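You operate a simulated robot arm through the tools that you are given. There is no shell and no other tool. Be economical: measure what you need, move in short steps, check, and stop when the job is done.

Carry out the task below with a simulated robot arm. There is one attempt and no reset: what you move stays moved.

Task
Sand the stains off both keys in the rack with the rough block, then refit and try them.
Fine: put the block back where it stood. What is to be rubbed or washed off counts as gone when no trace of it is left.

The check looks at the end state, three seconds after you hand in, the way a careful person would. Anything else that was tipped, shoved, dropped, spilled or broken makes it a failure.

Robot
A 6-joint arm with a fingered hand, on a carriage that runs on a rail from [2, 897] to [-3, -1243] (x, y) and turns from -2.409 to 3.386 rad about z. Base frame: it is fixed where the carriage stands at the start and does not move with it; the origin is on the floor, on the carriage's upright axis, x ahead of it, y to its left, z up. Readings come in mm, rad, newtons and seconds.
Its first joint turns from -2.897 to 2.897 rad. Places, roughly: black key [1000, 750, 750]; cream key [1000, 750, 750]; white key [1000, 750, 750]. Payload 4 kg.
The TCP is the grasp point between the finger pads, 26 mm short of the fingertips. In the tool frame z runs along the fingers and y along their closing line. The gripper opens to 132 mm. The gripper's body begins 73 mm behind the TCP. The gripper is a hand of 4 fingers: y runs from the thumb to the fingers, the wrist lies at [0, 0, -239] in the tool frame, and closing takes about 1.5 s.
Orientation is that of the tool frame in the base frame, as a unit quaternion [x, y, z, w]. With the fingers straight down and closing along the base's y, the tool's x points along the base's -x, its y along +y and its z along -z.

Tools
- The arm moves only by the tool play_rows. Its arguments are lists of equal length, an entry for each row: "fingers": the closure, from 0 (fully open) to 1 (shut); "translation": the shift along the tool's x, y, z in units of 500 mm (1.0 is 500 mm), a list of three; "dr": the turn, a rotation vector about the tool's x, y, z in units of 45 degrees (1.0 is 45 degrees), a list of three. In form: {"fingers": [fingers, ...], "translation": [[dx, dy, dz], ...], "dr": [[wx, wy, wz], ...]}. A call has 1 to 10 rows; each row is the pose to reach, as a shift and turn from the pose commanded when the call began, along the tool's axes at that moment. A call with a number of a shift or a turn outside -1 to 1 is refused whole. Rows are played at 5 a second. More than 50 mm and 0.15 rad between two rows, or a gripper value outside its range, and nothing of the call is played. A pose out of reach is approached as far as the arm can. The call stops where the force on the tool passes 80 N (or 10 N more than at its start, if that is more) or the arm is blocked; 0.2 s more then pass. Each finger travels about 45 mm/s and halts on what it meets, pressing with about 29 N; the grip force reading is that of the motor and also rises with nothing between the fingers. The clock runs only during rows and for 0.2 s after the last one: add rows that repeat a pose to give the fingers time. The reply holds the time, the measured pose of the TCP, the force on the tool along the base axes, the opening and the grip force, in the units named above and with some noise, with the torque about the TCP (base axes, N m) and any sound that the robot's microphone picked up, and new pictures: "views" is both (left out), scene, wrist or none.
- Cameras (640 x 400 px; columns grow to the right, rows downward): "scene" is now at [298.5, 203.7, 1387.5]; the picture's right is [0.16, -0.99, 0.00], its down [-0.61, -0.10, -0.78] and it looks along [0.77, 0.13, -0.62] (base axes); focal length 275 px, centre (320, 200). "wrist" rides on the gripper at [68, 2, -97] in the tool frame; the picture's right is [-0.03, 1.00, 0.00], its down [-0.82, -0.02, -0.58] and it looks along [-0.58, -0.01, 0.82] (tool axes); focal length 270 px, centre (320, 200). There is no depth. A picture from a camera that has moved, and an enlarged one, comes with that camera's place and axes in the base frame and with its lens.
- slide_trunk(by): slides the trunk up (or, below 0, down) by that many mm; the arm and the scene camera ride with it, the base frame stays. It gives what a move gives, with no picture.
- drive_base(legs): drives the robot by 1 to 6 legs, each [ahead, left, turn to the left] in mm, mm and rad, along the robot's own axes; the way and the turn of a leg run together, so that a leg with both is an arc; at most 1500 mm and 3.142 rad a leg. The arm and the cameras ride along, it lands a little off, and it stops where it bumps. It keeps to its track: a leg is cut to what the track allows. It gives what a move gives, and a new picture of the scene camera.
- hand_shape(shape): the hand has 4 fingers and takes this shape, open, in about a second: jaw (thumb against the fingers, like two jaws); tri (thumb and two fingers); tip (a fingertip pinch); poke (one finger out to press); point (the index stretched); flat (the hand flat); cup (the hand cupped); fist (a fist). The gripper value then closes the fingers along that shape, each until it touches; the sizes above hold for jaw. It gives what a move gives, with no picture.
- head_to(pan, tilt): turns the head with the scene camera to pan (to the left, within 2.496 rad either way) and tilt (down, from -0.506 to 1.204), counted from straight ahead of the robot. It gives what a move gives, and a new picture of the scene camera.
- close_up(camera, box): a new picture of the part [left, top, right, bottom] of that camera's present view, enlarged. The clock stands still meanwhile.
- close_job(): hands the job in; it is judged then, once.

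Go step by step. Nothing tells you exact positions but the pictures and the camera data: compare them with the known pose of the tool, close in by small moves and look again before you grip or let go. The budget is 120 turns and 260 pictures, counting those below and the enlarged ones. Unless the task says otherwise, let go and move clear before handing in.

The tools are called after "Emit:" as a command line: name --argument value ..., lists and objects as JSON in quotes. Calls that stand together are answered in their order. play_rows: Moves the arm, as the interface text tells. Its arguments: {"type":"object","properties":{"fingers":{"type":"array","items":{"type":"number"}},"translation":{"type":"array","items":{"type":"array","items":{"type":"number"}}},"dr":{"type":"array","items":{"type":"array","items":{"type":"number"}}},"views":{"type":"string","enum":["both","scene","wrist","none"]}},"required":["fingers","translation","dr"]} The other tools are called the same way: slide_trunk (by) slides the trunk up or down; hand_shape (shape) gives the hand a shape; drive_base (legs) drives the base; head_to (pan, tilt) turns the head that bears the scene camera; close_up (camera, box) takes an enlarged picture of a part of a camera's view; close_job () hands the job in.

At the start:

```text
time_s: 0.0
eef_pos: [748.7, -10.1, 1114.6]
tool_rot: [0.001, 1.0, 0.0, 0.0]
wrist_force: [0.8, -0.6, -0.6]
torque: [0.01, 0.0, -0.01]
finger_gap: 132.1
finger_force: 0.0
shape: jaw
trunk travel left (down, up): [-400.0, 228.0]
robot x, y, heading: [-2.5, 2.8, -0.003]
head pan, tilt: [0.161, 0.672]
```

scene: 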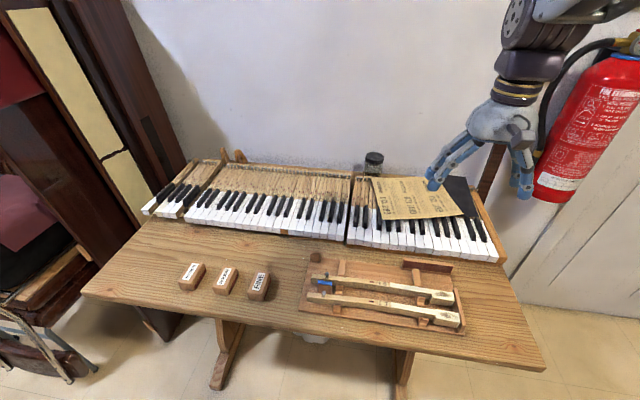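
wrist: 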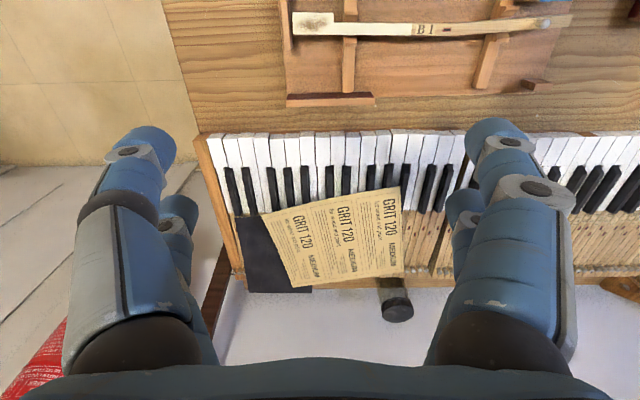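

I see a keyboard on a table, three blocks, and a rack holding two keys. I'll take closer looks first.

Emit:
close_up --camera "scene" --box '[160, 240, 320, 340]'

Emit:
close_up --camera "scene" --box '[290, 240, 480, 350]'

Emit:
close_up --camera "scene" --box '[130, 140, 350, 260]'

Emit:
close_up --camera "scene" --box '[320, 140, 520, 270]'

```text
4.00 times, centred on (240, 290) of scene
camera zoom: at [298.5, 203.7, 1387.5], right [0.16, -0.99, 0.0], down [-0.61, -0.1, -0.78], along [0.77, 0.13, -0.62], focal length 1099 px, centre (640, -160)
```

zoom: 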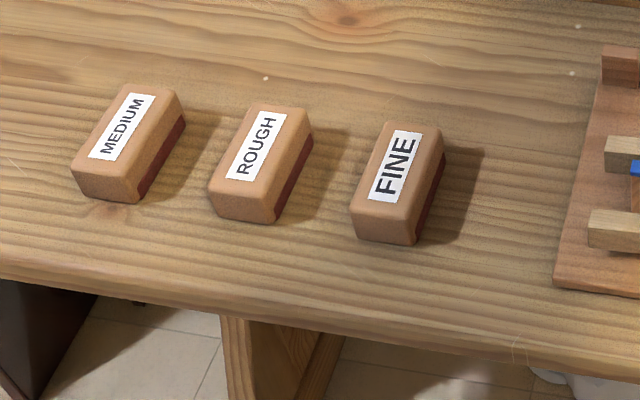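

```text
3.37 times, centred on (385, 295) of scene
camera zoom: at [298.5, 203.7, 1387.5], right [0.16, -0.99, 0.0], down [-0.61, -0.1, -0.78], along [0.77, 0.13, -0.62], focal length 925 px, centre (101, -120)
```

zoom: 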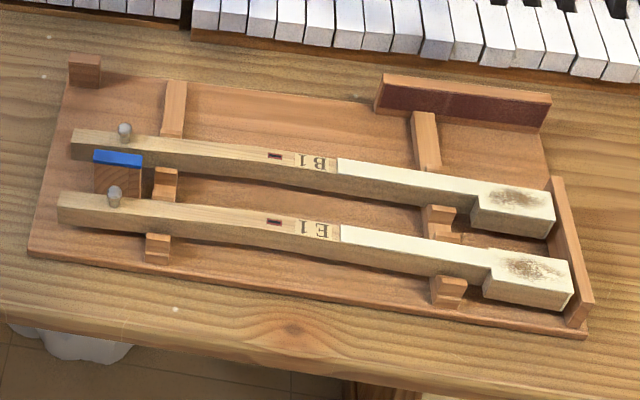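

```text
2.91 times, centred on (240, 200) of scene
camera zoom: at [298.5, 203.7, 1387.5], right [0.16, -0.99, 0.0], down [-0.61, -0.1, -0.78], along [0.77, 0.13, -0.62], focal length 799 px, centre (553, 200)
```

zoom: 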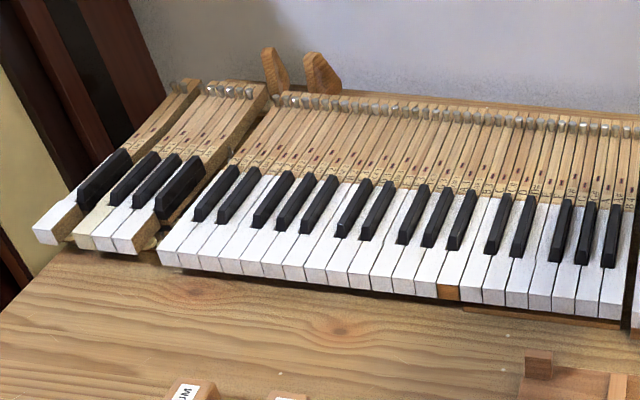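

```text
3.08 times, centred on (420, 205) of scene
camera zoom: at [298.5, 203.7, 1387.5], right [0.16, -0.99, 0.0], down [-0.61, -0.1, -0.78], along [0.77, 0.13, -0.62], focal length 845 px, centre (12, 185)
```

zoom: 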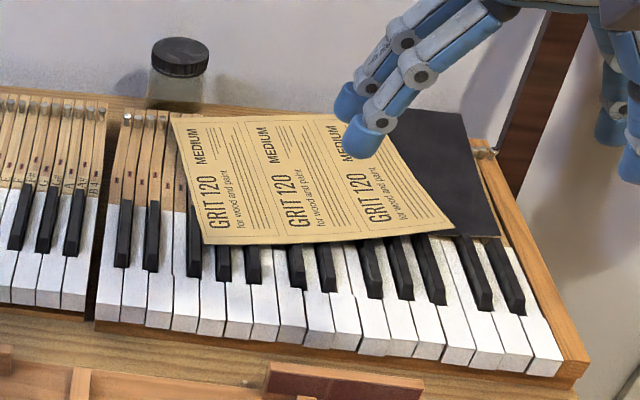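

The rack holds B1 and E1, and the gaps seem to be at the left end of the keyboard. I'll look left before driving there.

Emit:
head_to --pan 0.7 --tilt 0.5

```text
time_s: 1.0
eef_pos: [748.3, -9.9, 1113.7]
tool_rot: [0.0, 1.0, 0.0, 0.0]
wrist_force: [0.4, 0.0, 0.6]
torque: [0.0, 0.01, 0.01]
finger_gap: 132.0
finger_force: 0.0
shape: jaw
trunk travel left (down, up): [-400.0, 228.0]
robot x, y, heading: [-2.9, 0.9, -0.002]
head pan, tilt: [0.7, 0.499]
camera scene: at [283.3, 248.4, 1402.8], right [0.64, -0.77, 0.0], down [-0.37, -0.31, -0.88], along [0.67, 0.56, -0.48], focal length 275 px, centre (320, 200)
```

scene: 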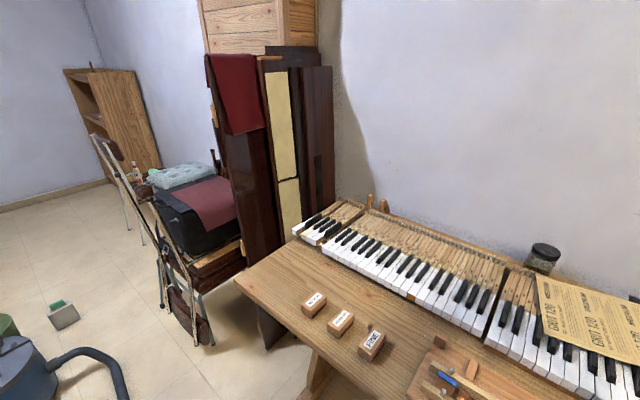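

The left side is clear out to the tall panels. I'll drive left 500 mm and look at the low end.

Emit:
drive_base --legs '[[0, 500, 0]]'

Emit:
head_to --pan 0.15 --tilt 0.65

Emit:
close_up --camera "scene" --box '[220, 120, 380, 220]'

```text
time_s: 3.9
eef_pos: [749.5, 487.5, 1115.0]
tool_rot: [0.0, 1.0, 0.0, 0.001]
wrist_force: [1.4, 0.5, -0.6]
torque: [-0.03, 0.02, 0.0]
finger_gap: 132.1
finger_force: 0.1
shape: jaw
trunk travel left (down, up): [-400.0, 228.0]
robot x, y, heading: [-2.3, 494.1, 0.002]
head pan, tilt: [0.7, 0.499]
camera scene: at [283.8, 745.4, 1402.8], right [0.65, -0.76, 0.0], down [-0.37, -0.31, -0.88], along [0.67, 0.57, -0.48], focal length 275 px, centre (320, 200)
```

scene: 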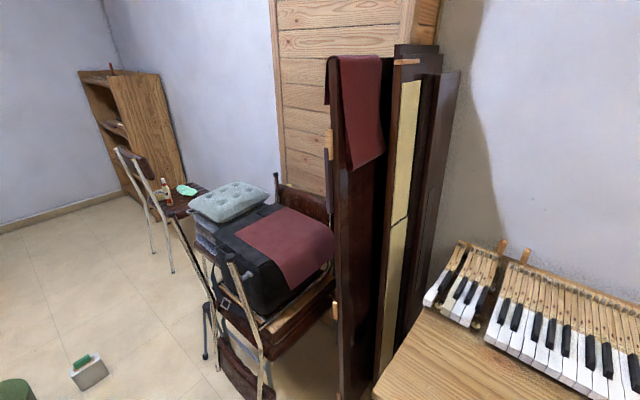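

```text
time_s: 4.9
eef_pos: [750.3, 487.2, 1114.7]
tool_rot: [-0.001, 1.0, 0.0, 0.0]
wrist_force: [0.0, -0.4, 0.5]
torque: [-0.03, 0.03, 0.04]
finger_gap: 131.7
finger_force: 0.2
shape: jaw
trunk travel left (down, up): [-400.0, 228.0]
robot x, y, heading: [3.3, 494.3, 0.001]
head pan, tilt: [0.15, 0.649]
camera scene: at [300.1, 699.9, 1389.5], right [0.15, -0.99, 0.0], down [-0.6, -0.09, -0.8], along [0.79, 0.12, -0.6], focal length 275 px, centre (320, 200)
```

scene: 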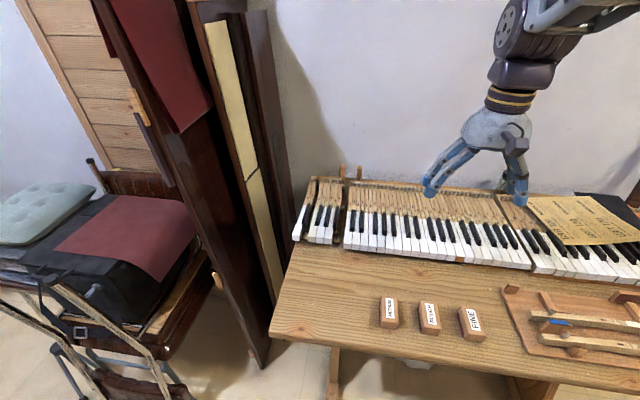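

```text
4.00 times, centred on (300, 170) of scene
camera zoom: at [300.1, 699.9, 1389.5], right [0.15, -0.99, 0.0], down [-0.6, -0.09, -0.8], along [0.79, 0.12, -0.6], focal length 1099 px, centre (400, 320)
```

zoom: 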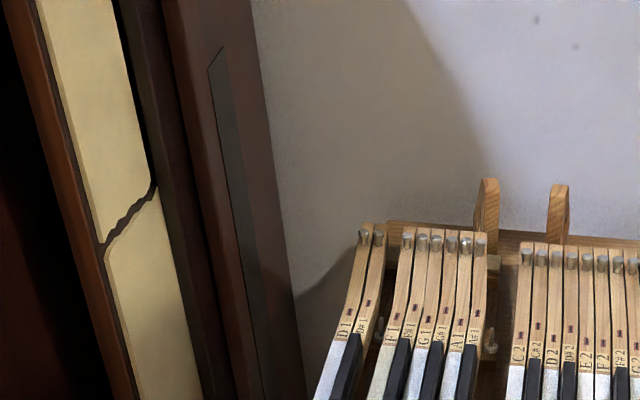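

Emit:
close_up --camera "scene" --box '[280, 160, 376, 220]'

Emit:
close_up --camera "scene" --box '[280, 190, 376, 250]'

Emit:
close_up --camera "scene" --box '[360, 270, 640, 400]'

```text
6.67 times, centred on (328, 190) of scene
camera zoom: at [300.1, 699.9, 1389.5], right [0.15, -0.99, 0.0], down [-0.6, -0.09, -0.8], along [0.79, 0.12, -0.6], focal length 1832 px, centre (267, 267)
```

zoom: 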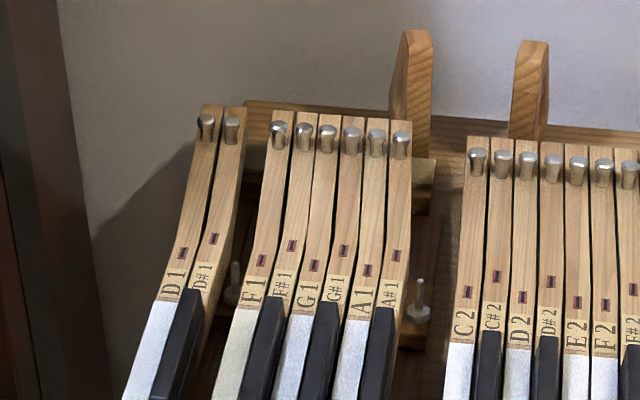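

```text
6.67 times, centred on (328, 220) of scene
camera zoom: at [300.1, 699.9, 1389.5], right [0.15, -0.99, 0.0], down [-0.6, -0.09, -0.8], along [0.79, 0.12, -0.6], focal length 1832 px, centre (267, 67)
```

zoom: 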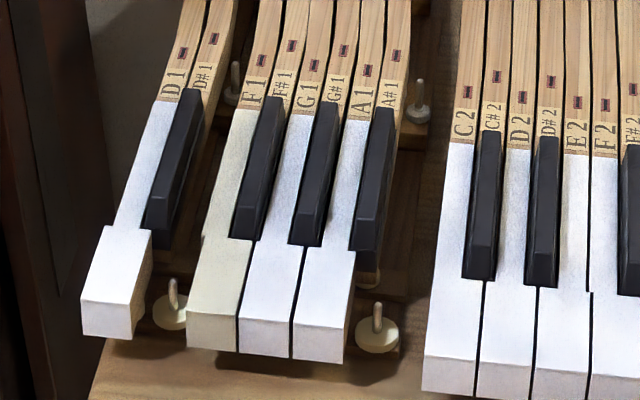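

```text
2.29 times, centred on (500, 335) of scene
camera zoom: at [300.1, 699.9, 1389.5], right [0.15, -0.99, 0.0], down [-0.6, -0.09, -0.8], along [0.79, 0.12, -0.6], focal length 628 px, centre (-91, -109)
```

zoom: 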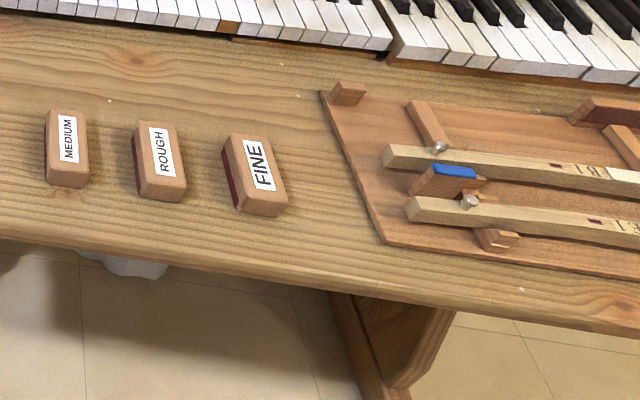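

Gaps are located: E1 goes between D#1 and F1, and B1 between A#1 and C2. I put the top of the rough block near (665, 506, 807), so I'll hover over it.

Emit:
play_rows --fingers '[0, 0, 0, 0, 0, 0]' --translation '[[0.034, 0.008, 0.07], [0.068, 0.015, 0.14], [0.102, 0.023, 0.21], [0.136, 0.03, 0.28], [0.17, 0.038, 0.34], [0.17, 0.038, 0.34]]' --dr '[[0, 0, 0], [0, 0, 0], [0, 0, 0], [0, 0, 0], [0, 0, 0], [0, 0, 0]]'

```text
time_s: 6.3
eef_pos: [661.3, 506.4, 944.3]
tool_rot: [-0.001, 1.0, 0.0, -0.001]
wrist_force: [-0.7, 0.6, 0.3]
torque: [-0.01, -0.02, -0.01]
finger_gap: 131.7
finger_force: 0.1
shape: jaw
trunk travel left (down, up): [-400.0, 228.0]
robot x, y, heading: [2.7, 499.9, 0.003]
head pan, tilt: [0.15, 0.649]
camera scene: at [300.1, 699.8, 1389.5], right [0.15, -0.99, 0.0], down [-0.6, -0.09, -0.8], along [0.79, 0.12, -0.6], focal length 275 px, centre (320, 200)
camera wrist: at [592.6, 507.2, 1039.3], right [0.02, 1.0, 0.0], down [0.82, -0.02, 0.58], along [0.58, -0.01, -0.82], focal length 270 px, centre (320, 200)
```

scene: 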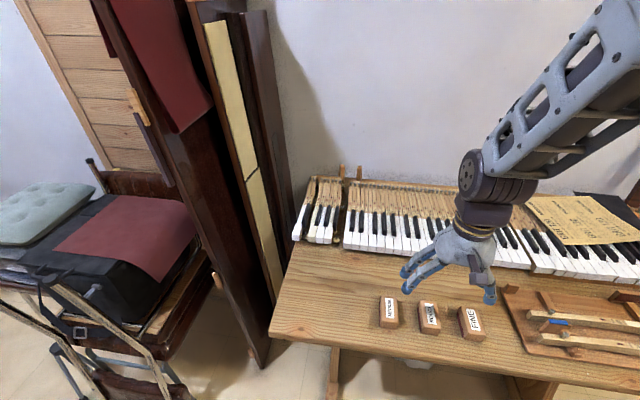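
wrist: 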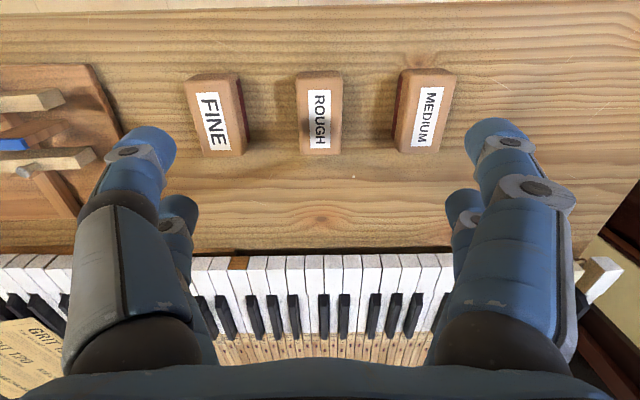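

The wrist view confirms the rough block at about x 671, y 507, some 41 mm wide, with neighbours about 46 mm away. I'll pre-close part way so the fingers clear them.

Emit:
play_rows --fingers '[0.4, 0.4, 0.4, 0.4, 0.4, 0.4]' --translation '[[-0.018, 0, 0.05], [-0.018, 0, 0.1], [-0.018, 0, 0.1], [-0.018, 0, 0.1], [-0.018, 0, 0.1], [-0.018, 0, 0.1]]' --dr '[[0, 0, 0], [0, 0, 0], [0, 0, 0], [0, 0, 0], [0, 0, 0], [0, 0, 0]]'

```text
time_s: 7.7
eef_pos: [671.3, 508.6, 893.3]
tool_rot: [-0.001, 1.0, -0.001, -0.001]
wrist_force: [-0.2, -0.2, 0.3]
torque: [-0.02, -0.03, -0.01]
finger_gap: 79.9
finger_force: 0.1
shape: jaw
trunk travel left (down, up): [-400.0, 228.0]
robot x, y, heading: [-2.1, 495.8, 0.001]
head pan, tilt: [0.15, 0.649]
camera scene: at [300.1, 699.8, 1389.4], right [0.15, -0.99, 0.0], down [-0.6, -0.09, -0.8], along [0.79, 0.12, -0.6], focal length 275 px, centre (320, 200)
camera wrist: at [601.8, 509.3, 988.9], right [0.02, 1.0, 0.0], down [0.82, -0.02, 0.58], along [0.58, -0.01, -0.82], focal length 270 px, centre (320, 200)
```

scene: 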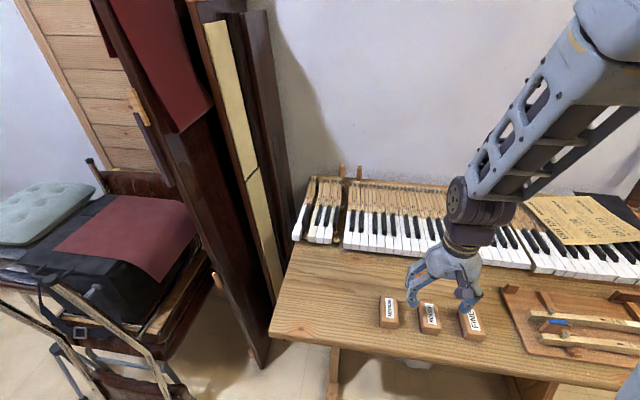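
wrist: 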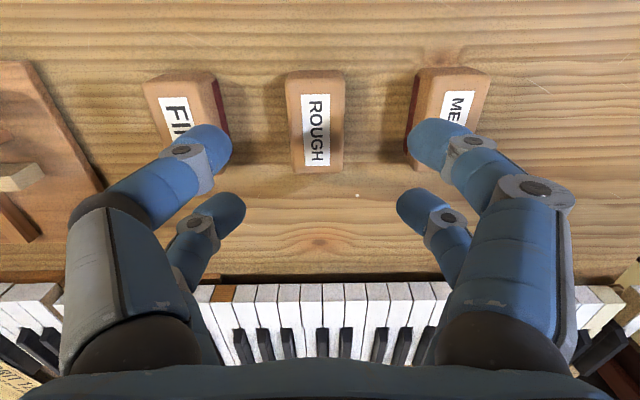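

The fingers would pass close to the neighbours, so I'll narrow to about 62 mm, shift slightly, and go down in two steps.

Emit:
play_rows --fingers '[0.54, 0.54, 0.54, 0.54, 0.54]' --translation '[[0.008, -0.006, 0], [0.008, -0.006, 0.03], [0.008, -0.006, 0.08], [0.008, -0.006, 0.12], [0.008, -0.006, 0.12]]' --dr '[[0, 0, 0], [0, 0, 0], [0, 0, 0], [0, 0, 0], [0, 0, 0]]'

Emit:
close_up --camera "scene" --box '[360, 240, 520, 340]'

```text
time_s: 8.9
eef_pos: [669.9, 504.9, 833.5]
tool_rot: [-0.002, 1.0, 0.0, 0.0]
wrist_force: [-0.4, 0.4, -1.0]
torque: [0.01, -0.01, 0.01]
finger_gap: 61.5
finger_force: 0.2
shape: jaw
trunk travel left (down, up): [-400.0, 228.0]
robot x, y, heading: [-2.1, 491.9, -0.002]
head pan, tilt: [0.15, 0.649]
camera scene: at [300.1, 699.8, 1389.5], right [0.15, -0.99, 0.0], down [-0.6, -0.09, -0.8], along [0.79, 0.12, -0.6], focal length 275 px, centre (320, 200)
camera wrist: at [600.0, 506.2, 929.4], right [0.02, 1.0, 0.0], down [0.82, -0.02, 0.58], along [0.58, -0.01, -0.82], focal length 270 px, centre (320, 200)
```

scene: 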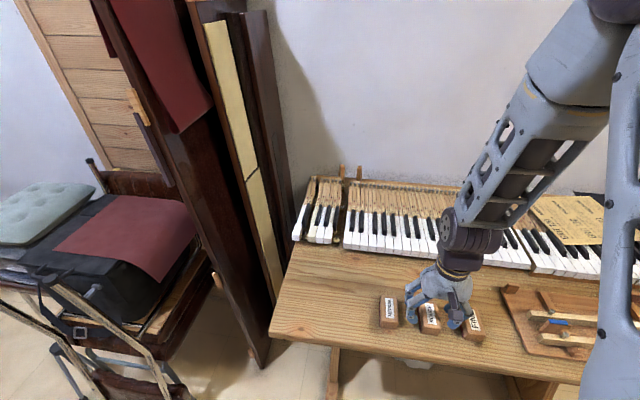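
wrist: 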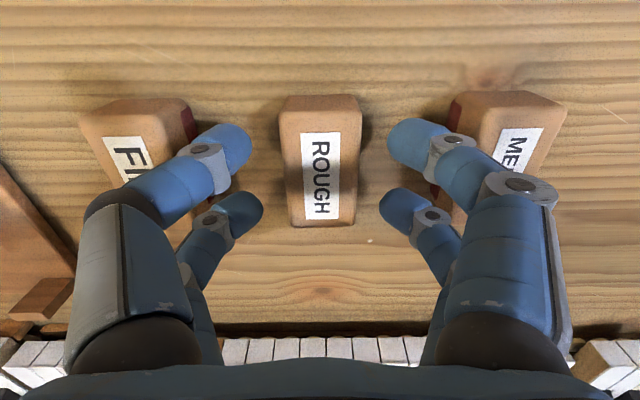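

```text
4.00 times, centred on (440, 290) of scene
camera zoom: at [300.1, 699.8, 1389.5], right [0.15, -0.99, 0.0], down [-0.6, -0.09, -0.8], along [0.79, 0.12, -0.6], focal length 1099 px, centre (-160, -160)
```

zoom: 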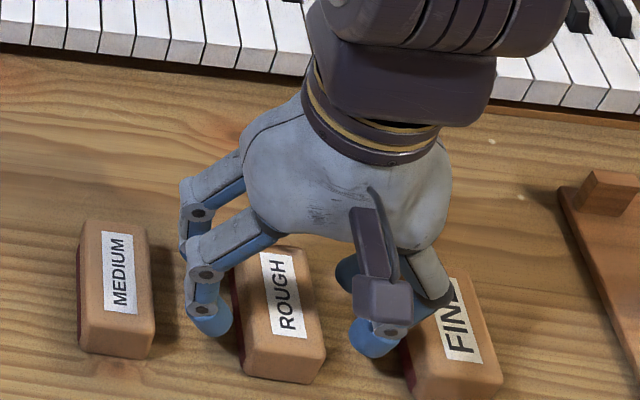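

Fingertips are just level with the block tops and centred. I'll narrow a bit more, then go down 20 mm.

Emit:
play_rows --fingers '[0.6, 0.6, 0.6, 0.6, 0.6]' --translation '[[0.006, 0.002, 0], [0.006, 0.002, 0.01], [0.006, 0.002, 0.025], [0.006, 0.002, 0.04], [0.006, 0.002, 0.04]]' --dr '[[0, 0, 0], [0, 0, 0], [0, 0, 0], [0, 0, 0], [0, 0, 0]]'

Emit:
close_up --camera "scene" --box '[360, 240, 520, 340]'

```text
time_s: 10.1
eef_pos: [665.4, 506.1, 814.1]
tool_rot: [0.0, 1.0, 0.0, 0.0]
wrist_force: [-0.6, 0.8, 0.0]
torque: [-0.02, -0.02, -0.01]
finger_gap: 53.3
finger_force: 0.1
shape: jaw
trunk travel left (down, up): [-400.0, 228.0]
robot x, y, heading: [0.4, 496.0, 0.001]
head pan, tilt: [0.15, 0.649]
camera scene: at [300.1, 699.8, 1389.5], right [0.15, -0.99, 0.0], down [-0.6, -0.09, -0.8], along [0.79, 0.12, -0.6], focal length 275 px, centre (320, 200)
camera wrist: at [596.7, 506.9, 909.7], right [0.02, 1.0, 0.0], down [0.82, -0.02, 0.58], along [0.58, -0.01, -0.82], focal length 270 px, centre (320, 200)
```

scene: 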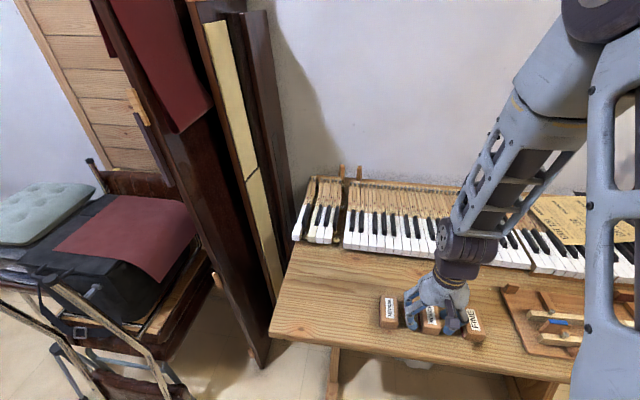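
wrist: 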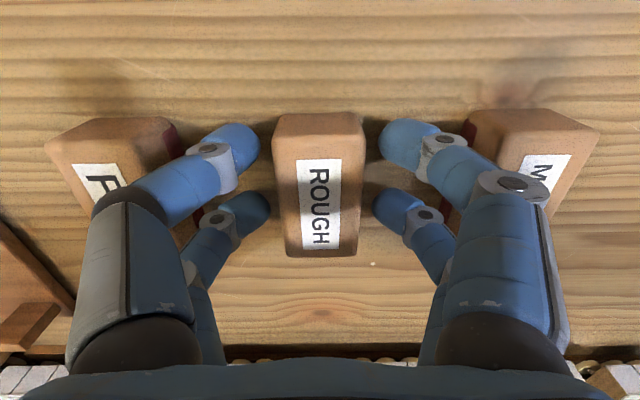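

```text
4.00 times, centred on (440, 290) of scene
camera zoom: at [300.1, 699.8, 1389.5], right [0.15, -0.99, 0.0], down [-0.6, -0.09, -0.8], along [0.79, 0.12, -0.6], focal length 1099 px, centre (-160, -160)
```

zoom: 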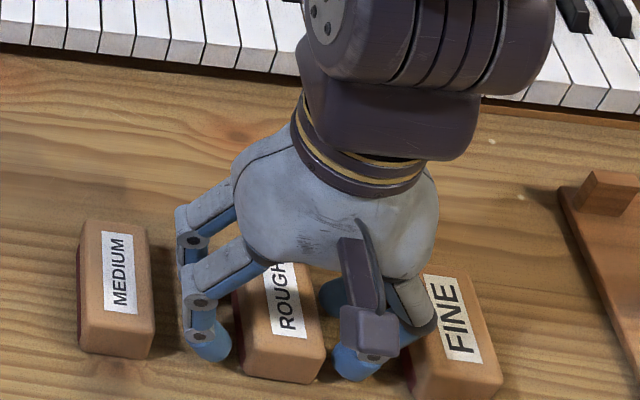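

The fingers straddle the rough block without touching its neighbours. I'll go down 5 mm and close.

Emit:
play_rows --fingers '[0.6, 0.7, 0.8, 0.9, 0.9, 0.9, 0.9]' --translation '[[0, 0, 0.01], [0, 0, 0.01], [0, 0, 0.01], [0, 0, 0.01], [0, 0, 0.01], [0, 0, 0.01], [0, 0, 0.01]]' --dr '[[0, 0, 0], [0, 0, 0], [0, 0, 0], [0, 0, 0], [0, 0, 0], [0, 0, 0], [0, 0, 0]]'

```text
time_s: 11.7
eef_pos: [665.4, 505.8, 808.9]
tool_rot: [0.0, 1.0, 0.0, 0.0]
wrist_force: [1.2, -0.6, -0.5]
torque: [0.01, -0.03, -0.06]
finger_gap: 33.1
finger_force: 28.7
shape: jaw
trunk travel left (down, up): [-400.0, 228.0]
robot x, y, heading: [-2.0, 498.8, 0.001]
head pan, tilt: [0.15, 0.649]
camera scene: at [300.2, 699.8, 1389.4], right [0.15, -0.99, 0.0], down [-0.6, -0.09, -0.8], along [0.79, 0.12, -0.6], focal length 275 px, centre (320, 200)
camera wrist: at [596.3, 506.8, 904.7], right [0.02, 1.0, 0.0], down [0.82, -0.02, 0.58], along [0.58, -0.01, -0.82], focal length 270 px, centre (320, 200)
```

scene: 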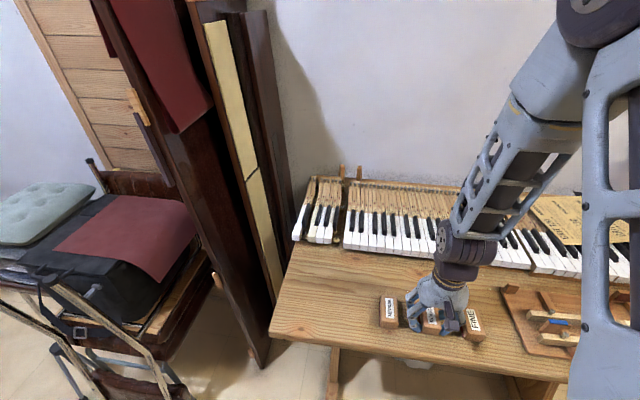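
wrist: 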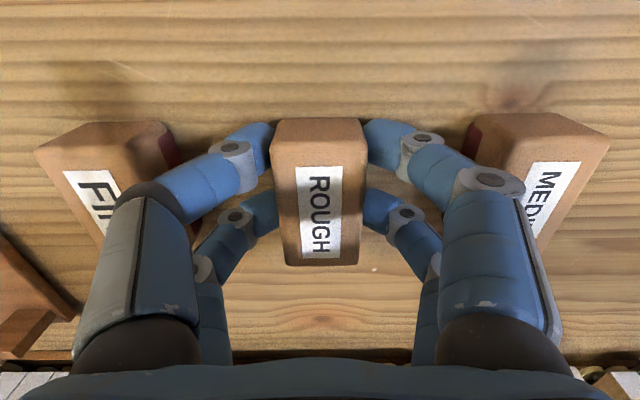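

The block is gripped at TCP (665.4, 505.8, 808.9). I'll lift it and drive toward the rack heads.

Emit:
play_rows --fingers '[0.9, 0.9, 0.9, 0.9, 0.9]' --translation '[[0, 0, -0.04], [0, 0, -0.12], [0, 0, -0.2], [0, 0, -0.28], [0, 0, -0.28]]' --dr '[[0, 0, 0], [0, 0, 0], [0, 0, 0], [0, 0, 0], [0, 0, 0]]'

Emit:
drive_base --legs '[[0, -450, 0]]'

Emit:
close_up --camera "wrist" --box '[0, 0, 640, 400]'

```text
time_s: 12.9
eef_pos: [665.3, 503.1, 947.1]
tool_rot: [-0.001, 1.0, 0.0, 0.001]
wrist_force: [0.4, 0.8, -0.7]
torque: [0.02, 0.01, -0.01]
finger_gap: 33.1
finger_force: 29.0
shape: jaw
trunk travel left (down, up): [-400.0, 228.0]
robot x, y, heading: [-1.5, 495.4, 0.001]
head pan, tilt: [0.15, 0.649]
camera scene: at [300.2, 699.8, 1389.4], right [0.15, -0.99, 0.0], down [-0.6, -0.09, -0.8], along [0.79, 0.12, -0.6], focal length 275 px, centre (320, 200)
camera wrist: at [596.5, 505.1, 1042.5], right [0.02, 1.0, 0.0], down [0.82, -0.02, 0.58], along [0.58, -0.01, -0.82], focal length 270 px, centre (320, 200)
```

scene: 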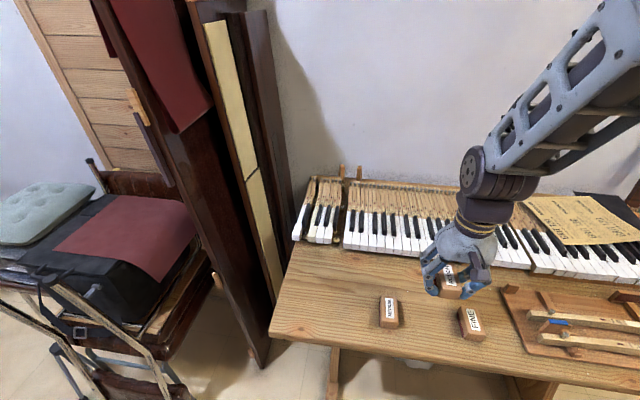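
wrist: 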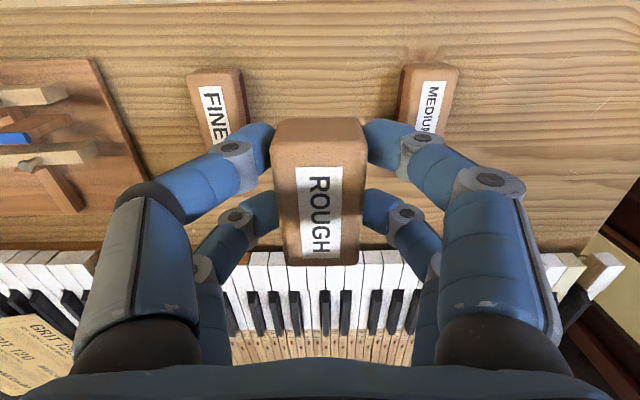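

```text
time_s: 15.6
eef_pos: [663.9, 57.7, 946.9]
tool_rot: [-0.002, 1.0, 0.0, 0.0]
wrist_force: [0.1, 0.5, -0.9]
torque: [0.0, 0.0, 0.01]
finger_gap: 33.0
finger_force: 28.7
shape: jaw
trunk travel left (down, up): [-400.0, 228.0]
robot x, y, heading: [1.8, 49.1, 0.001]
head pan, tilt: [0.15, 0.649]
camera scene: at [298.7, 253.5, 1389.4], right [0.15, -0.99, 0.0], down [-0.6, -0.09, -0.8], along [0.79, 0.12, -0.6], focal length 275 px, centre (320, 200)
```

scene: 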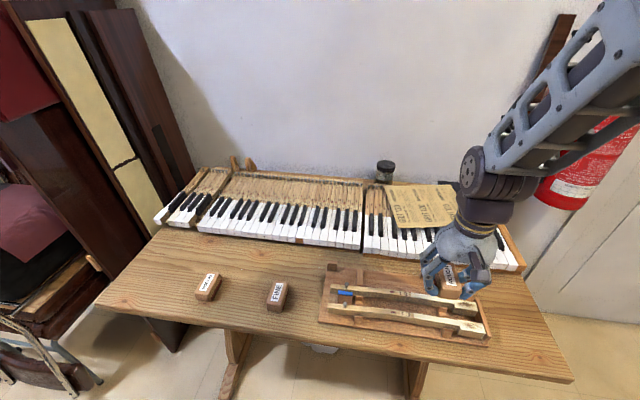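

```text
1.00 times, centred on (320, 200) of wrist (not enlarged: the box is as wide or as high as the picture)
camera zoom: at [595.5, 59.5, 1042.3], right [0.02, 1.0, 0.0], down [0.82, -0.02, 0.58], along [0.58, -0.01, -0.82], focal length 270 px, centre (320, 200)
```

zoom: 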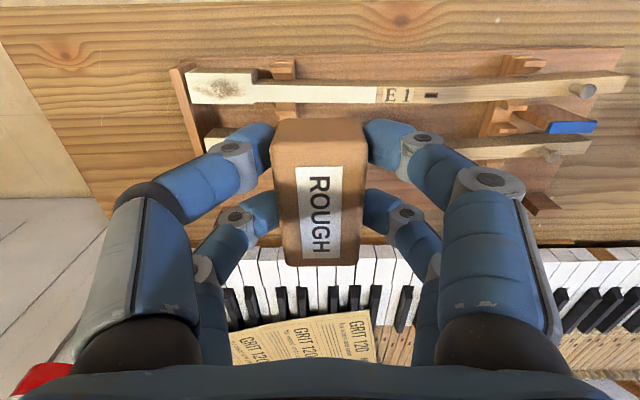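

I need a more exact key height, so I'll look closer at the heads from both cameras.

Emit:
close_up --camera "scene" --box '[400, 270, 520, 345]'

Emit:
close_up --camera "wrist" --box '[160, 40, 320, 140]'

```text
5.33 times, centred on (460, 308) of scene
camera zoom: at [298.7, 253.5, 1389.4], right [0.15, -0.99, 0.0], down [-0.6, -0.09, -0.8], along [0.79, 0.12, -0.6], focal length 1465 px, centre (-427, -373)
```

zoom: 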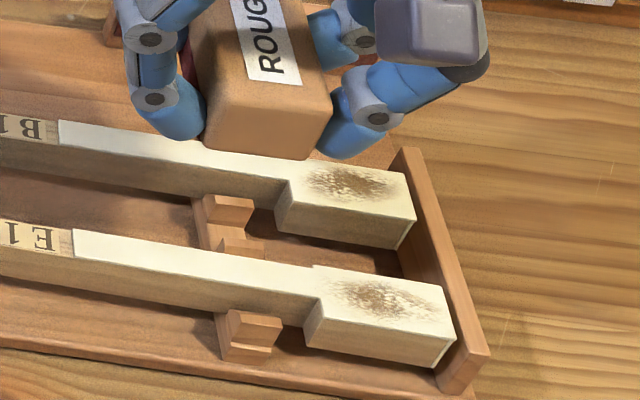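

```text
4.00 times, centred on (240, 90) of wrist
camera zoom: at [595.5, 59.5, 1042.3], right [0.02, 1.0, 0.0], down [0.82, -0.02, 0.58], along [0.58, -0.01, -0.82], focal length 1081 px, centre (640, 640)
```

zoom: 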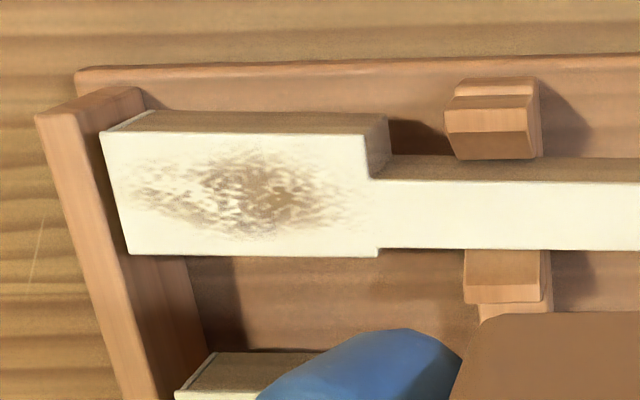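

E1's head spans roughly x 630–651, y −34…12, with its top near z 840. I'll bring the block above it and look.

Emit:
play_rows --fingers '[0.9, 0.9, 0.9, 0.9]' --translation '[[0.024, -0.056, 0.03], [0.048, -0.112, 0.06], [0.048, -0.112, 0.094], [0.048, -0.112, 0.094]]' --dr '[[0, 0, 0], [0, 0, 0], [0, 0, 0], [0, 0, 0]]'

Emit:
close_up --camera "scene" --box '[400, 270, 520, 345]'

```text
time_s: 16.6
eef_pos: [640.2, 1.2, 898.8]
tool_rot: [-0.002, 1.0, 0.0, 0.0]
wrist_force: [0.0, -0.8, -1.0]
torque: [0.02, -0.02, -0.04]
finger_gap: 33.4
finger_force: 28.4
shape: jaw
trunk travel left (down, up): [-400.0, 228.0]
robot x, y, heading: [-2.3, 46.9, 0.002]
head pan, tilt: [0.15, 0.649]
camera scene: at [298.7, 253.5, 1389.5], right [0.15, -0.99, 0.0], down [-0.6, -0.09, -0.8], along [0.79, 0.12, -0.6], focal length 275 px, centre (320, 200)
camera wrist: at [571.4, 3.1, 994.8], right [0.02, 1.0, 0.0], down [0.82, -0.02, 0.58], along [0.58, -0.01, -0.82], focal length 270 px, centre (320, 200)
```

scene: 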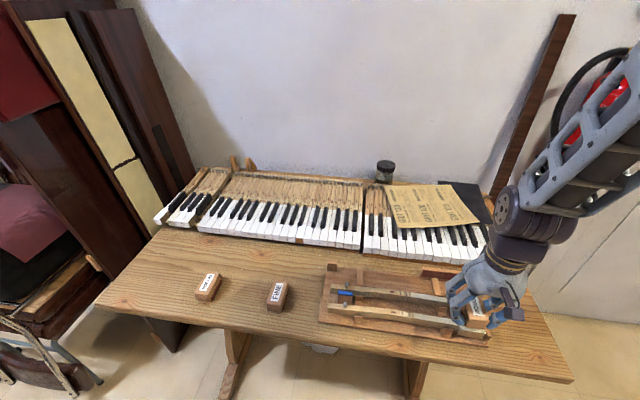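
wrist: 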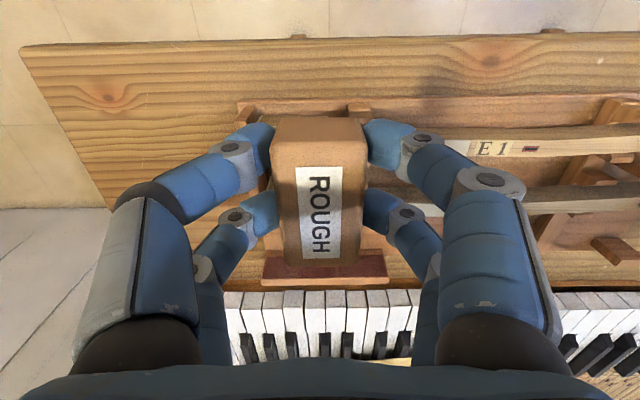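

```text
5.33 times, centred on (460, 308) of scene
camera zoom: at [298.7, 253.5, 1389.5], right [0.15, -0.99, 0.0], down [-0.6, -0.09, -0.8], along [0.79, 0.12, -0.6], focal length 1465 px, centre (-427, -373)
```

zoom: 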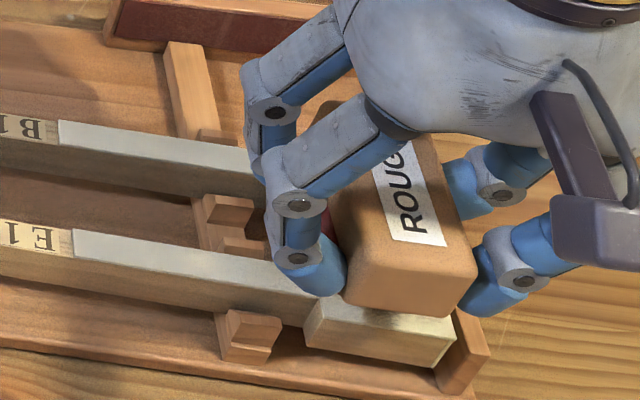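

The block is just above E1's head. I'll lower in small steps, watching force.

Emit:
play_rows --fingers '[0.9, 0.9, 0.9, 0.9]' --translation '[[0, 0, 0.006], [0, 0, 0.012], [0, 0, 0.018], [0, 0, 0.024]]' --dr '[[0, 0, 0], [0, 0, 0], [0, 0, 0], [0, 0, 0]]' --views "none"

Emit:
close_up --camera "scene" --box '[440, 290, 520, 340]'

```text
time_s: 17.6
eef_pos: [640.4, 3.2, 886.6]
tool_rot: [-0.002, 1.0, 0.0, 0.0]
wrist_force: [1.4, 0.7, -0.2]
torque: [0.0, -0.02, 0.01]
finger_gap: 33.4
finger_force: 29.2
shape: jaw
trunk travel left (down, up): [-400.0, 228.0]
robot x, y, heading: [3.5, 49.6, 0.002]
head pan, tilt: [0.15, 0.649]
```

```text
8.00 times, centred on (480, 315) of scene
camera zoom: at [298.7, 253.5, 1389.5], right [0.15, -0.99, 0.0], down [-0.6, -0.09, -0.8], along [0.79, 0.12, -0.6], focal length 2198 px, centre (-960, -720)
```

zoom: 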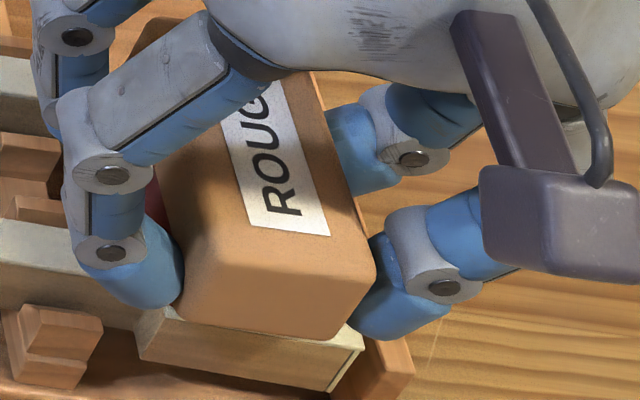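

Almost touching. I'll continue in 1.5 mm steps.

Emit:
play_rows --fingers '[0.9, 0.9, 0.9, 0.9]' --translation '[[0, 0, 0.004], [0, 0, 0.007], [0, 0, 0.01], [0, 0, 0.01]]' --dr '[[0, 0, 0], [0, 0, 0], [0, 0, 0], [0, 0, 0]]' --views "none"

Emit:
play_rows --fingers '[0.9, 0.9, 0.9]' --translation '[[0, 0, 0.002], [0, 0, 0.004], [0, 0, 0.004]]' --dr '[[0, 0, 0], [0, 0, 0], [0, 0, 0]]' --views "none"

Emit:
close_up --camera "scene" --box '[440, 290, 520, 340]'

```text
time_s: 18.6
eef_pos: [640.5, 2.6, 883.1]
tool_rot: [-0.001, 1.0, 0.0, 0.0]
wrist_force: [-0.7, 1.0, 0.2]
torque: [0.02, 0.01, 0.0]
finger_gap: 33.3
finger_force: 29.0
shape: jaw
trunk travel left (down, up): [-400.0, 228.0]
robot x, y, heading: [-3.7, 50.3, 0.002]
head pan, tilt: [0.15, 0.649]
```

```text
time_s: 19.4
eef_pos: [640.9, 2.7, 880.4]
tool_rot: [-0.001, 1.0, 0.0, 0.001]
wrist_force: [0.4, 0.9, -1.2]
torque: [0.06, 0.0, -0.02]
finger_gap: 33.4
finger_force: 28.7
shape: jaw
trunk travel left (down, up): [-400.0, 228.0]
robot x, y, heading: [-1.4, 45.9, 0.006]
head pan, tilt: [0.15, 0.649]
```

```text
8.00 times, centred on (480, 315) of scene
camera zoom: at [298.7, 253.5, 1389.4], right [0.15, -0.99, 0.0], down [-0.6, -0.09, -0.8], along [0.79, 0.12, -0.6], focal length 2198 px, centre (-960, -720)
```

zoom: 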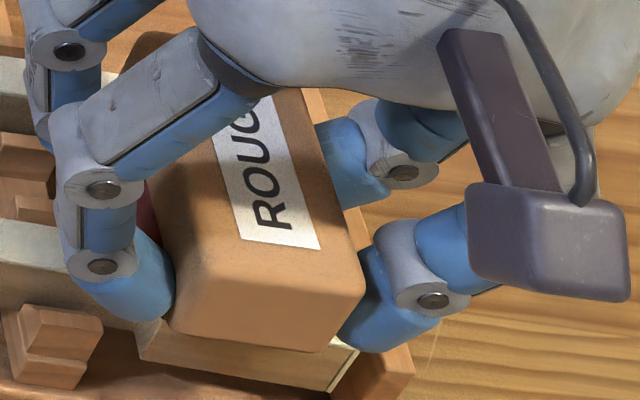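

Still no contact force, so I keep lowering.

Emit:
play_rows --fingers '[0.9, 0.9, 0.9]' --translation '[[0, 0, 0.003], [0, 0, 0.005], [0, 0, 0.005]]' --dr '[[0, 0, 0], [0, 0, 0], [0, 0, 0]]' --views "none"

Emit:
play_rows --fingers '[0.9, 0.9, 0.9]' --translation '[[0, 0, 0.002], [0, 0, 0.004], [0, 0, 0.004]]' --dr '[[0, 0, 0], [0, 0, 0], [0, 0, 0]]' --views "none"

```text
time_s: 20.2
eef_pos: [642.1, 2.2, 878.5]
tool_rot: [-0.002, 1.0, 0.0, 0.0]
wrist_force: [-0.4, 0.6, -0.8]
torque: [0.02, -0.03, 0.02]
finger_gap: 33.0
finger_force: 28.4
shape: jaw
trunk travel left (down, up): [-400.0, 228.0]
robot x, y, heading: [7.3, 47.8, 0.007]
head pan, tilt: [0.15, 0.649]
```

```text
time_s: 21.0
eef_pos: [642.2, 2.0, 876.6]
tool_rot: [-0.001, 1.0, 0.0, 0.0]
wrist_force: [-0.2, 0.1, -1.5]
torque: [-0.05, 0.03, -0.02]
finger_gap: 32.9
finger_force: 29.4
shape: jaw
trunk travel left (down, up): [-400.0, 228.0]
robot x, y, heading: [-2.0, 49.3, 0.006]
head pan, tilt: [0.15, 0.649]
```

Emit:
play_rows --fingers '[0.9, 0.9, 0.9]' --translation '[[0, 0, 0.003], [0, 0, 0.005], [0, 0, 0.005]]' --dr '[[0, 0, 0], [0, 0, 0], [0, 0, 0]]' --views "none"

Emit:
play_rows --fingers '[0.9, 0.9, 0.9]' --translation '[[0, 0, 0.002], [0, 0, 0.004], [0, 0, 0.004]]' --dr '[[0, 0, 0], [0, 0, 0], [0, 0, 0]]' --views "both"

Emit:
close_up --camera "scene" --box '[440, 290, 520, 340]'

```text
time_s: 21.8
eef_pos: [640.2, 1.2, 873.9]
tool_rot: [-0.002, 1.0, 0.0, 0.0]
wrist_force: [0.1, 0.7, -0.5]
torque: [0.03, -0.01, -0.02]
finger_gap: 33.2
finger_force: 28.2
shape: jaw
trunk travel left (down, up): [-400.0, 228.0]
robot x, y, heading: [2.0, 48.7, 0.005]
head pan, tilt: [0.15, 0.649]
```

```text
time_s: 22.6
eef_pos: [640.7, 2.4, 871.5]
tool_rot: [-0.002, 1.0, 0.0, 0.001]
wrist_force: [0.6, 0.9, -1.2]
torque: [0.01, -0.01, 0.02]
finger_gap: 33.3
finger_force: 28.5
shape: jaw
trunk travel left (down, up): [-400.0, 228.0]
robot x, y, heading: [1.5, 47.9, 0.004]
head pan, tilt: [0.15, 0.649]
camera scene: at [298.7, 253.5, 1389.4], right [0.15, -0.99, 0.0], down [-0.6, -0.09, -0.8], along [0.79, 0.12, -0.6], focal length 275 px, centre (320, 200)
camera wrist: at [571.5, 2.9, 967.4], right [0.02, 1.0, 0.0], down [0.82, -0.02, 0.58], along [0.58, -0.01, -0.82], focal length 270 px, centre (320, 200)
```

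scene: 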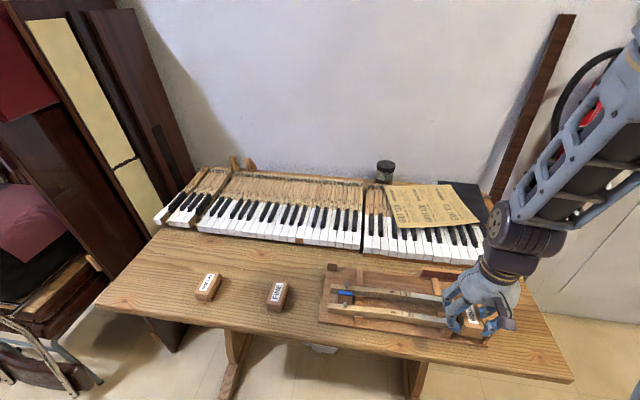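
wrist: 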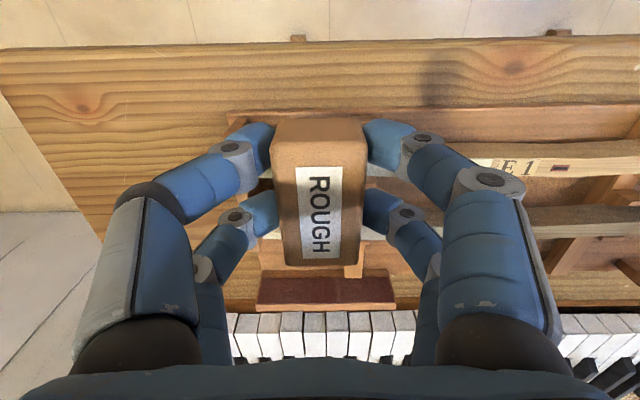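

```text
8.00 times, centred on (480, 315) of scene
camera zoom: at [298.7, 253.5, 1389.4], right [0.15, -0.99, 0.0], down [-0.6, -0.09, -0.8], along [0.79, 0.12, -0.6], focal length 2198 px, centre (-960, -720)
```

zoom: 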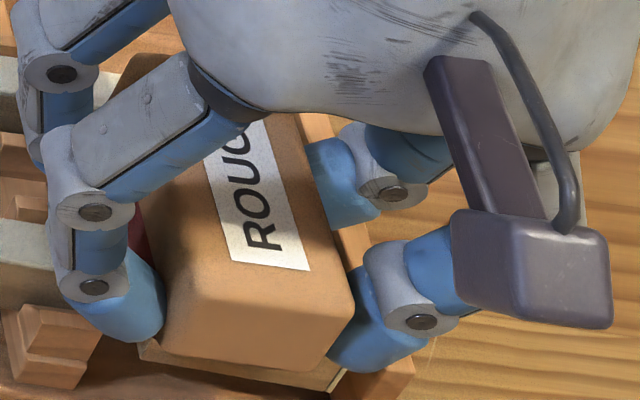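

No contact yet. I'll keep stepping down slowly.

Emit:
play_rows --fingers '[0.9, 0.9, 0.9]' --translation '[[0, 0, 0.003], [0, 0, 0.005], [0, 0, 0.005]]' --dr '[[0, 0, 0], [0, 0, 0], [0, 0, 0]]' --views "none"

Emit:
play_rows --fingers '[0.9, 0.9, 0.9]' --translation '[[0, 0, 0.002], [0, 0, 0.004], [0, 0, 0.004]]' --dr '[[0, 0, 0], [0, 0, 0], [0, 0, 0]]' --views "none"

Emit:
close_up --camera "scene" --box '[440, 290, 520, 340]'

```text
time_s: 23.4
eef_pos: [641.4, 2.9, 869.4]
tool_rot: [-0.002, 1.0, 0.0, -0.001]
wrist_force: [-0.3, -0.3, 0.1]
torque: [0.01, 0.01, -0.04]
finger_gap: 33.4
finger_force: 28.7
shape: jaw
trunk travel left (down, up): [-400.0, 228.0]
robot x, y, heading: [0.0, 46.0, 0.008]
head pan, tilt: [0.15, 0.649]
```

```text
time_s: 24.2
eef_pos: [640.9, 1.9, 866.3]
tool_rot: [-0.002, 1.0, 0.0, -0.001]
wrist_force: [1.3, -0.4, 0.6]
torque: [-0.01, -0.04, 0.01]
finger_gap: 33.3
finger_force: 28.6
shape: jaw
trunk travel left (down, up): [-400.0, 228.0]
robot x, y, heading: [-1.9, 47.3, -0.002]
head pan, tilt: [0.15, 0.649]
```

```text
8.00 times, centred on (480, 315) of scene
camera zoom: at [298.7, 253.5, 1389.4], right [0.15, -0.99, 0.0], down [-0.6, -0.09, -0.8], along [0.79, 0.12, -0.6], focal length 2198 px, centre (-960, -720)
```

zoom: 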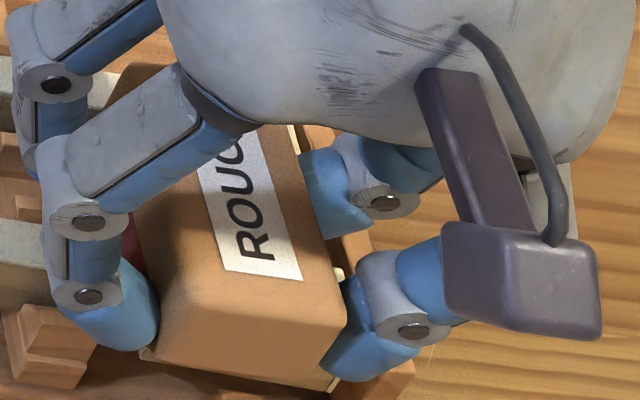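

Emit:
play_rows --fingers '[0.9, 0.9, 0.9]' --translation '[[0, 0, 0.003], [0, 0, 0.005], [0, 0, 0.005]]' --dr '[[0, 0, 0], [0, 0, 0], [0, 0, 0]]' --views "none"

Emit:
play_rows --fingers '[0.9, 0.9, 0.9]' --translation '[[0, 0, 0.002], [0, 0, 0.004], [0, 0, 0.004]]' --dr '[[0, 0, 0], [0, 0, 0], [0, 0, 0]]' --views "none"

Emit:
play_rows --fingers '[0.9, 0.9, 0.9]' --translation '[[0, 0, 0.002], [0, 0, 0.004], [0, 0, 0.004]]' --dr '[[0, 0, 0], [0, 0, 0], [0, 0, 0]]' --views "none"

Emit:
close_up --camera "scene" --box '[440, 290, 520, 340]'

```text
time_s: 25.0
eef_pos: [641.0, 2.1, 864.3]
tool_rot: [-0.002, 1.0, 0.001, 0.0]
wrist_force: [-0.5, -0.4, -0.5]
torque: [-0.01, -0.01, 0.01]
finger_gap: 33.2
finger_force: 28.9
shape: jaw
trunk travel left (down, up): [-400.0, 228.0]
robot x, y, heading: [0.2, 49.2, 0.001]
head pan, tilt: [0.15, 0.649]
```

```text
time_s: 25.8
eef_pos: [641.3, 2.3, 862.1]
tool_rot: [-0.001, 1.0, 0.001, 0.0]
wrist_force: [0.6, -0.3, -0.3]
torque: [-0.03, 0.03, 0.01]
finger_gap: 33.4
finger_force: 28.6
shape: jaw
trunk travel left (down, up): [-400.0, 228.0]
robot x, y, heading: [-2.7, 52.4, 0.004]
head pan, tilt: [0.15, 0.649]
```

```text
time_s: 26.6
eef_pos: [641.1, 2.1, 860.0]
tool_rot: [-0.002, 1.0, -0.001, 0.0]
wrist_force: [0.5, -0.9, -0.5]
torque: [-0.01, -0.02, 0.02]
finger_gap: 33.0
finger_force: 28.8
shape: jaw
trunk travel left (down, up): [-400.0, 228.0]
robot x, y, heading: [-0.8, 49.2, 0.009]
head pan, tilt: [0.15, 0.649]
```

```text
8.00 times, centred on (480, 315) of scene
camera zoom: at [298.7, 253.5, 1389.4], right [0.15, -0.99, 0.0], down [-0.6, -0.09, -0.8], along [0.79, 0.12, -0.6], focal length 2198 px, centre (-960, -720)
```

zoom: 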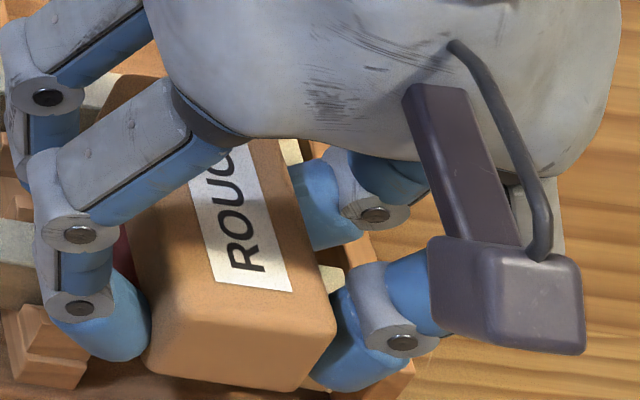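

Emit:
play_rows --fingers '[0.9, 0.9, 0.9]' --translation '[[0, 0, 0.003], [0, 0, 0.005], [0, 0, 0.005]]' --dr '[[0, 0, 0], [0, 0, 0], [0, 0, 0]]' --views "none"

Emit:
play_rows --fingers '[0.9, 0.9, 0.9]' --translation '[[0, 0, 0.002], [0, 0, 0.004], [0, 0, 0.004]]' --dr '[[0, 0, 0], [0, 0, 0], [0, 0, 0]]' --views "none"

Emit:
close_up --camera "wrist" --box '[160, 60, 480, 260]'

```text
time_s: 27.4
eef_pos: [641.1, 3.3, 857.8]
tool_rot: [-0.002, 1.0, 0.0, -0.001]
wrist_force: [0.3, 0.6, 0.4]
torque: [0.02, 0.03, 0.02]
finger_gap: 33.2
finger_force: 28.8
shape: jaw
trunk travel left (down, up): [-400.0, 228.0]
robot x, y, heading: [-6.4, 53.6, 0.004]
head pan, tilt: [0.15, 0.649]
```

```text
time_s: 28.2
eef_pos: [641.6, 1.9, 856.0]
tool_rot: [-0.001, 1.0, 0.0, 0.0]
wrist_force: [-0.7, -0.3, 5.9]
torque: [0.0, -0.03, -0.02]
finger_gap: 33.0
finger_force: 29.2
shape: jaw
trunk travel left (down, up): [-400.0, 228.0]
robot x, y, heading: [-1.4, 48.2, 0.006]
head pan, tilt: [0.15, 0.649]
```

```text
2.00 times, centred on (320, 160) of wrist
camera zoom: at [572.3, 3.2, 951.7], right [0.02, 1.0, 0.0], down [0.82, -0.02, 0.58], along [0.58, -0.01, -0.82], focal length 541 px, centre (320, 280)
```

zoom: 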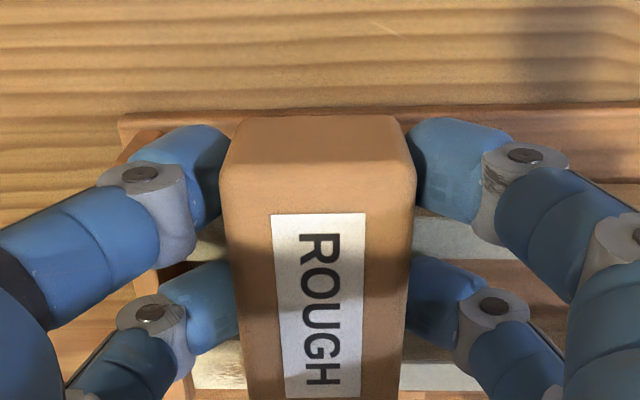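

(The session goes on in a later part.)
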